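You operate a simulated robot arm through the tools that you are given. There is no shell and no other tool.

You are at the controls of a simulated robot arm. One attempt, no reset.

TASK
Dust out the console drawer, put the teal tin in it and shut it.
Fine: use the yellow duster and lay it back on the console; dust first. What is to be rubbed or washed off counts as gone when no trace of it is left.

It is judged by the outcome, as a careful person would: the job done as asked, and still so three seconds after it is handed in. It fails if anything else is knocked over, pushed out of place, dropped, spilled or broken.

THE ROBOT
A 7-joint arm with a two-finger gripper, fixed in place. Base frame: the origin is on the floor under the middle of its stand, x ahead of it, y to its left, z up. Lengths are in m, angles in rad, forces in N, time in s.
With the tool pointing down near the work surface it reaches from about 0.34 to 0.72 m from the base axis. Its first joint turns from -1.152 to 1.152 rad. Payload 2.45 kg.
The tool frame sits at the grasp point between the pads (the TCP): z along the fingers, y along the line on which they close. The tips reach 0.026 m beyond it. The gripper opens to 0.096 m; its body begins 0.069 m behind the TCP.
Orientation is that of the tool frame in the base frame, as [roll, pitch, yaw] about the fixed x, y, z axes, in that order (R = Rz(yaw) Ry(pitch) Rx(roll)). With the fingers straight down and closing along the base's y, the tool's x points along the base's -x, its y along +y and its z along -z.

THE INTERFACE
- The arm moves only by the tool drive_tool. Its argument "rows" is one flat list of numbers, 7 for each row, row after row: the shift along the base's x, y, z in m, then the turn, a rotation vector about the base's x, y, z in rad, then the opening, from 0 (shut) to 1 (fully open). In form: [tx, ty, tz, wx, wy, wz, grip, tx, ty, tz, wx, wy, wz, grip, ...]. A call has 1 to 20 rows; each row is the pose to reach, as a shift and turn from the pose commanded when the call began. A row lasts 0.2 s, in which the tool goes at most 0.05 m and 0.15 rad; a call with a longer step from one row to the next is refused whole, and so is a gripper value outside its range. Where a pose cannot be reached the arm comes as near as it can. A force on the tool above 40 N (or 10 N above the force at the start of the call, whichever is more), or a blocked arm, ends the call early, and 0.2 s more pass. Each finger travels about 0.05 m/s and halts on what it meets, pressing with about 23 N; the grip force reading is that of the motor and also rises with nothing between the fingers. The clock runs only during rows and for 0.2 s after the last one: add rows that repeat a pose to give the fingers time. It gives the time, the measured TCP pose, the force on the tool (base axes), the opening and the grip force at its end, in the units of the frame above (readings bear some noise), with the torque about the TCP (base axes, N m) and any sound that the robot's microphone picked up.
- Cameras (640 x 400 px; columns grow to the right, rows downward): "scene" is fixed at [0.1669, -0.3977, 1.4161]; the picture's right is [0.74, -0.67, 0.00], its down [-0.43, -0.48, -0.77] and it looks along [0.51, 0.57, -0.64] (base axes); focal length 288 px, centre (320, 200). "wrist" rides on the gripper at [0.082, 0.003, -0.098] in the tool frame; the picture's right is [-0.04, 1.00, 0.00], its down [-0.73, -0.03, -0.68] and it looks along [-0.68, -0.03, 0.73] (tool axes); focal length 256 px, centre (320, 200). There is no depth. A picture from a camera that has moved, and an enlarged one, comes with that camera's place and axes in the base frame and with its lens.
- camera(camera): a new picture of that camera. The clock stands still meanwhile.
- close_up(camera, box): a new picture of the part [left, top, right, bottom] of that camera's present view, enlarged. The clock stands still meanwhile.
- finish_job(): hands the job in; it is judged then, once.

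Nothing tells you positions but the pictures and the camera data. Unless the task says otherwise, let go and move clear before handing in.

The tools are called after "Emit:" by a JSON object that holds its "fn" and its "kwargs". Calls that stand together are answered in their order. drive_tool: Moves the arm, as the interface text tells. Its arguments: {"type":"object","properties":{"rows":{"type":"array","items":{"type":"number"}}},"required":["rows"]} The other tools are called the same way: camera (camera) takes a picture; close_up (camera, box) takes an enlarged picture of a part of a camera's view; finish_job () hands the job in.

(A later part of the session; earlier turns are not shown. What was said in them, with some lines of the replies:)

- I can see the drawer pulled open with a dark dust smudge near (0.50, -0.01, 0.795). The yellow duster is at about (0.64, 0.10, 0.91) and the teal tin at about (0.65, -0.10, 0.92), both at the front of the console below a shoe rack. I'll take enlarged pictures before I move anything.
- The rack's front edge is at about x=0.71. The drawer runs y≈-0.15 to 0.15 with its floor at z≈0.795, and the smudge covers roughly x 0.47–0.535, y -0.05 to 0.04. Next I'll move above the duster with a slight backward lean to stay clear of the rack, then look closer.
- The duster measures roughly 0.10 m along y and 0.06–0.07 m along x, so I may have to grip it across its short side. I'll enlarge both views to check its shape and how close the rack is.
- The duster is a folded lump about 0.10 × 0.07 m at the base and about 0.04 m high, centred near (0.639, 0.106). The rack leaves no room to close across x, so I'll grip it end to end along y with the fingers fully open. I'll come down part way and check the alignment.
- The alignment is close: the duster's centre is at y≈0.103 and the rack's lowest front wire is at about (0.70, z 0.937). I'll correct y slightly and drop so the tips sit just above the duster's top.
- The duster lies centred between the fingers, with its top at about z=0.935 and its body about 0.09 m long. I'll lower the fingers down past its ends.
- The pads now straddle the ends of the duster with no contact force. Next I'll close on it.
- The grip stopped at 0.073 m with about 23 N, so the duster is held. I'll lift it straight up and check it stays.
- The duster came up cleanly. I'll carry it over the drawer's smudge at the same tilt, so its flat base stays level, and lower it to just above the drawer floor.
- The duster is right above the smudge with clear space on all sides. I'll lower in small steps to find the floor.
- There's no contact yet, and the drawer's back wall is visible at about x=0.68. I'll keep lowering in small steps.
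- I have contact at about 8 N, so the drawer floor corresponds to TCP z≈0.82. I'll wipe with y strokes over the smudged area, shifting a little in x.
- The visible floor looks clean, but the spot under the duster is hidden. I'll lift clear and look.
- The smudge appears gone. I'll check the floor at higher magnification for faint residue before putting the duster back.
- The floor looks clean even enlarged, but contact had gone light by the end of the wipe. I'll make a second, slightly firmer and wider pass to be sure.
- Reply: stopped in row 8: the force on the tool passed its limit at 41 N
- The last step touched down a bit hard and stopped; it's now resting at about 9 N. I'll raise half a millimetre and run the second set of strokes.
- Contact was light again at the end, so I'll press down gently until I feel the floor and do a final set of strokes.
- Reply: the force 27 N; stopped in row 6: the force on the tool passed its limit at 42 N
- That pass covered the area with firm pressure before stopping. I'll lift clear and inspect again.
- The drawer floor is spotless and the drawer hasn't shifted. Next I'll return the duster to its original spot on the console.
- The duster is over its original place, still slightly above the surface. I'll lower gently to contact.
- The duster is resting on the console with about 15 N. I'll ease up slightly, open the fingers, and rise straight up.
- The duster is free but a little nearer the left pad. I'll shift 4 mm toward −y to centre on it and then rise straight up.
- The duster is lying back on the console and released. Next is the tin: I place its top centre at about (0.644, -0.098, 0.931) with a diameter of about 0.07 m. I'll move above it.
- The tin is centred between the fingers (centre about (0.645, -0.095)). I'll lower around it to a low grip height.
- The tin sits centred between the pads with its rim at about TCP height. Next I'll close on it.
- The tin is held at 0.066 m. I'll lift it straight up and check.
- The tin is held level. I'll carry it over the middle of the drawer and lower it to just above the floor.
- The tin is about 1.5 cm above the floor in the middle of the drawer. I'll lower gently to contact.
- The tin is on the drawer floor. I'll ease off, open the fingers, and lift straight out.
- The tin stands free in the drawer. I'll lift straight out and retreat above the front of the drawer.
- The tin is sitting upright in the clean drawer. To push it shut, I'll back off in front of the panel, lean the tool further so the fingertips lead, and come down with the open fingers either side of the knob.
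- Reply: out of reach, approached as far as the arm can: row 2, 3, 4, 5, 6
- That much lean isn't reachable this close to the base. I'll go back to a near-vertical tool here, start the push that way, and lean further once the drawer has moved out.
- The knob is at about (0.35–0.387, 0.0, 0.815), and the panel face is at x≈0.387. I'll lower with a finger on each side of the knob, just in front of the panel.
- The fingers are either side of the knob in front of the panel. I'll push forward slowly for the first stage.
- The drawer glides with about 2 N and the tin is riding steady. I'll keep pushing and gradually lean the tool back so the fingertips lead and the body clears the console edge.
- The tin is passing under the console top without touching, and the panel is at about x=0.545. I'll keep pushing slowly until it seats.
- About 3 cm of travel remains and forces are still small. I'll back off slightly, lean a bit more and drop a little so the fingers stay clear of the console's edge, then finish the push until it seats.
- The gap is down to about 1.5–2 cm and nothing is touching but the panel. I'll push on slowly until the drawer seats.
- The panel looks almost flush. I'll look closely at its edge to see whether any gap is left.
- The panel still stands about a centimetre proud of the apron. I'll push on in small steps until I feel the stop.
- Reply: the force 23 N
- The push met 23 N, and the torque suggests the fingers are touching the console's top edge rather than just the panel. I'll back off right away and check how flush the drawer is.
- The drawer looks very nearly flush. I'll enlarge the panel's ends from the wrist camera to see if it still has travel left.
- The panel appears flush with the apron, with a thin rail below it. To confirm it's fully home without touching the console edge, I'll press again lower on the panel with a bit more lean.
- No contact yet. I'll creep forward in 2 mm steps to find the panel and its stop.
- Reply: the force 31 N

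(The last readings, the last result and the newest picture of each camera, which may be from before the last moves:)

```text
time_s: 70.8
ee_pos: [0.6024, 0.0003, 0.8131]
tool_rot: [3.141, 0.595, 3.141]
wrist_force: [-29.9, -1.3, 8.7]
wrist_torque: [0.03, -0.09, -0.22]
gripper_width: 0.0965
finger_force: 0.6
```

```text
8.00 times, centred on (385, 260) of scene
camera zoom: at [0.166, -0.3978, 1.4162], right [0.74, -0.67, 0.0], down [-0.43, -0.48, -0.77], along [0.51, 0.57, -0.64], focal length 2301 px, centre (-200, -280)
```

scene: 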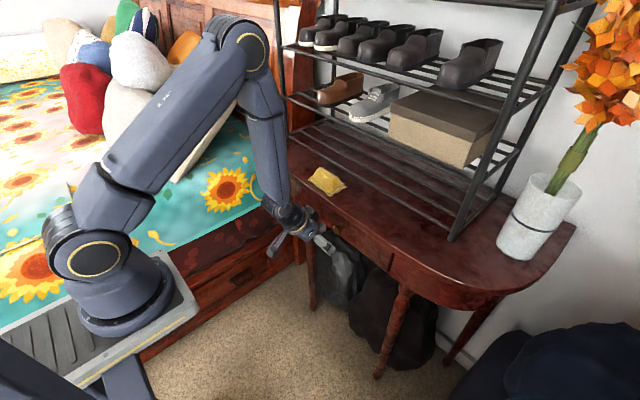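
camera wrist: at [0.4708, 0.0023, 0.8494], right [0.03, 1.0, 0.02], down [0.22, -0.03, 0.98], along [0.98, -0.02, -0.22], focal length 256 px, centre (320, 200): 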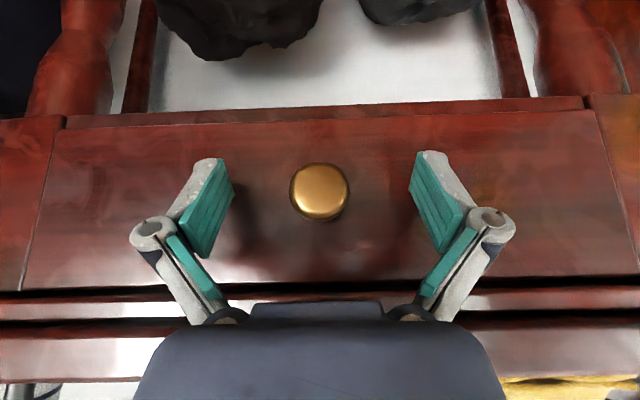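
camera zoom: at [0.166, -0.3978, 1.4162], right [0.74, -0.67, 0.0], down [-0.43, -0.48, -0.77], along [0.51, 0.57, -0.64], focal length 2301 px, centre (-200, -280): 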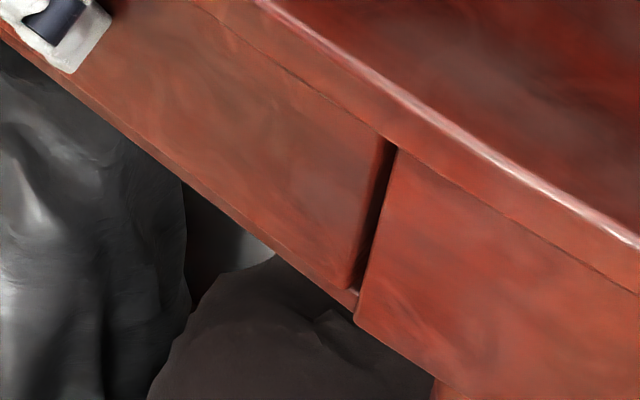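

The panel hit a firm stop at about 30 N, so the drawer is fully home. I'll back straight off the knob, rise clear, and check everything.

Emit:
{"fn": "drive_tool", "kwargs": {"rows": [-0.006, 0, 0, 0, 0, 0, 1, -0.03, 0, 0, 0, 0, 0, 1, -0.065, 0, 0, 0, 0, 0, 1, -0.1, 0, 0.01, 0, 0.05, 0, 1, -0.12, 0, 0.04, 0, 0.12, 0, 1, -0.13, 0, 0.08, 0, 0.22, 0, 1, -0.14, 0, 0.12, 0, 0.32, 0, 1, -0.15, 0, 0.16, 0, 0.4, 0, 1, -0.16, 0, 0.2, 0, 0.45, 0, 1, -0.16, 0, 0.2, 0, 0.45, 0, 1]}}

Emit:
{"fn": "camera", "kwargs": {"camera": "wrist"}}

Emit:
{"fn": "camera", "kwargs": {"camera": "scene"}}

Emit:
{"fn": "close_up", "kwargs": {"camera": "scene", "box": [270, 150, 430, 300]}}

```text
time_s: 73.0
ee_pos: [0.4433, 0.0011, 1.0125]
tool_rot: [3.137, 0.151, -3.141]
wrist_force: [-0.6, 1.0, 0.0]
wrist_torque: [-0.01, 0.02, 0.02]
gripper_width: 0.0963
finger_force: 0.1
```

```text
taken
camera wrist: at [0.3464, 0.0016, 1.0976], right [0.04, 1.0, 0.01], down [0.62, -0.03, 0.78], along [0.78, -0.02, -0.62], focal length 256 px, centre (320, 200)
```

wrist: 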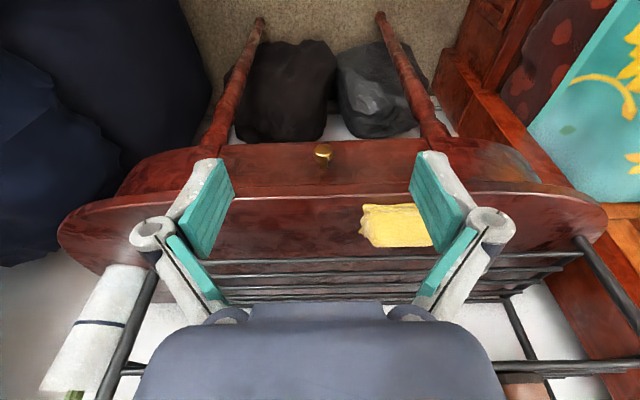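

```text
taken
```

scene: 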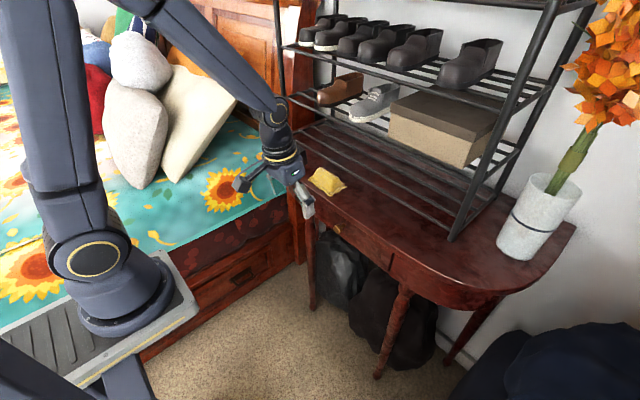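

```text
2.67 times, centred on (350, 225) of scene
camera zoom: at [0.1669, -0.3977, 1.4161], right [0.74, -0.67, 0.0], down [-0.43, -0.48, -0.77], along [0.51, 0.57, -0.64], focal length 767 px, centre (240, 133)
```

zoom: 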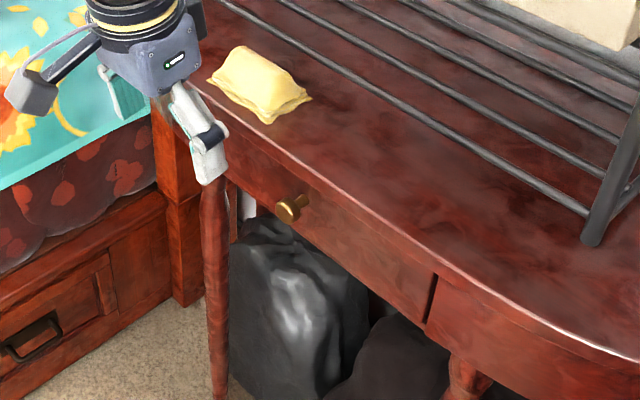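

The drawer is shut, the duster is on the console, and the rack, vase and shoes look unmoved. I'll take one last close look at the drawer edge in case it sprang back.

Emit:
{"fn": "close_up", "kwargs": {"camera": "scene", "box": [360, 235, 410, 285]}}

Emit:
{"fn": "close_up", "kwargs": {"camera": "wrist", "box": [200, 110, 460, 270]}}

```text
8.00 times, centred on (385, 260) of scene
camera zoom: at [0.1669, -0.3977, 1.4161], right [0.74, -0.67, 0.0], down [-0.43, -0.48, -0.77], along [0.51, 0.57, -0.64], focal length 2301 px, centre (-200, -280)
```

zoom: 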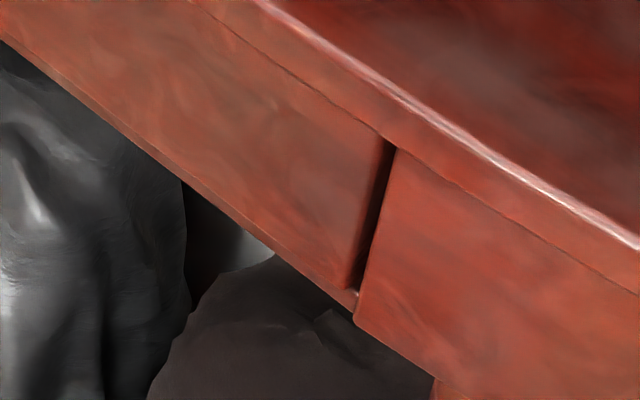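

```text
2.46 times, centred on (330, 190) of wrist
camera zoom: at [0.3464, 0.0016, 1.0976], right [0.04, 1.0, 0.01], down [0.62, -0.03, 0.78], along [0.78, -0.02, -0.62], focal length 630 px, centre (295, 225)
```

zoom: 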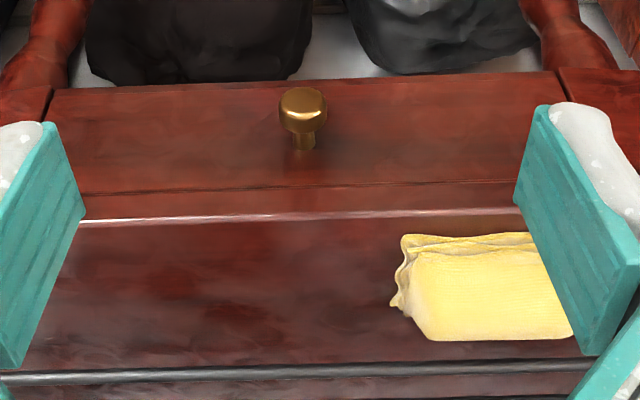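

The drawer is closed flush and hasn't sprung back. The duster lies flat on the console, the gripper is empty and well clear, and the dusted drawer holds the tin. I'm handing the job in.

Emit:
{"fn": "finish_job", "kwargs": {}}

```text
The job is handed in.
```

The job is done and handed in. I dusted the console drawer with the yellow duster until no trace of the smudge showed in the enlarged pictures. The duster is back on the console close to where it started. The teal tin is in the drawer, and the drawer is shut flush against its stop.

- **Contact with the console:** near the end of the closing push, the fingers probably touched the front edge of the console top, at about 23 N. I backed off and finished the push lower on the drawer front. The console, rack, vase and shoes show no movement in the pictures.
- **Tin not seen after closing:** it was upright when it went under the console top, but I couldn't see inside once the drawer was shut. The push was slow, so I expect it is still upright.
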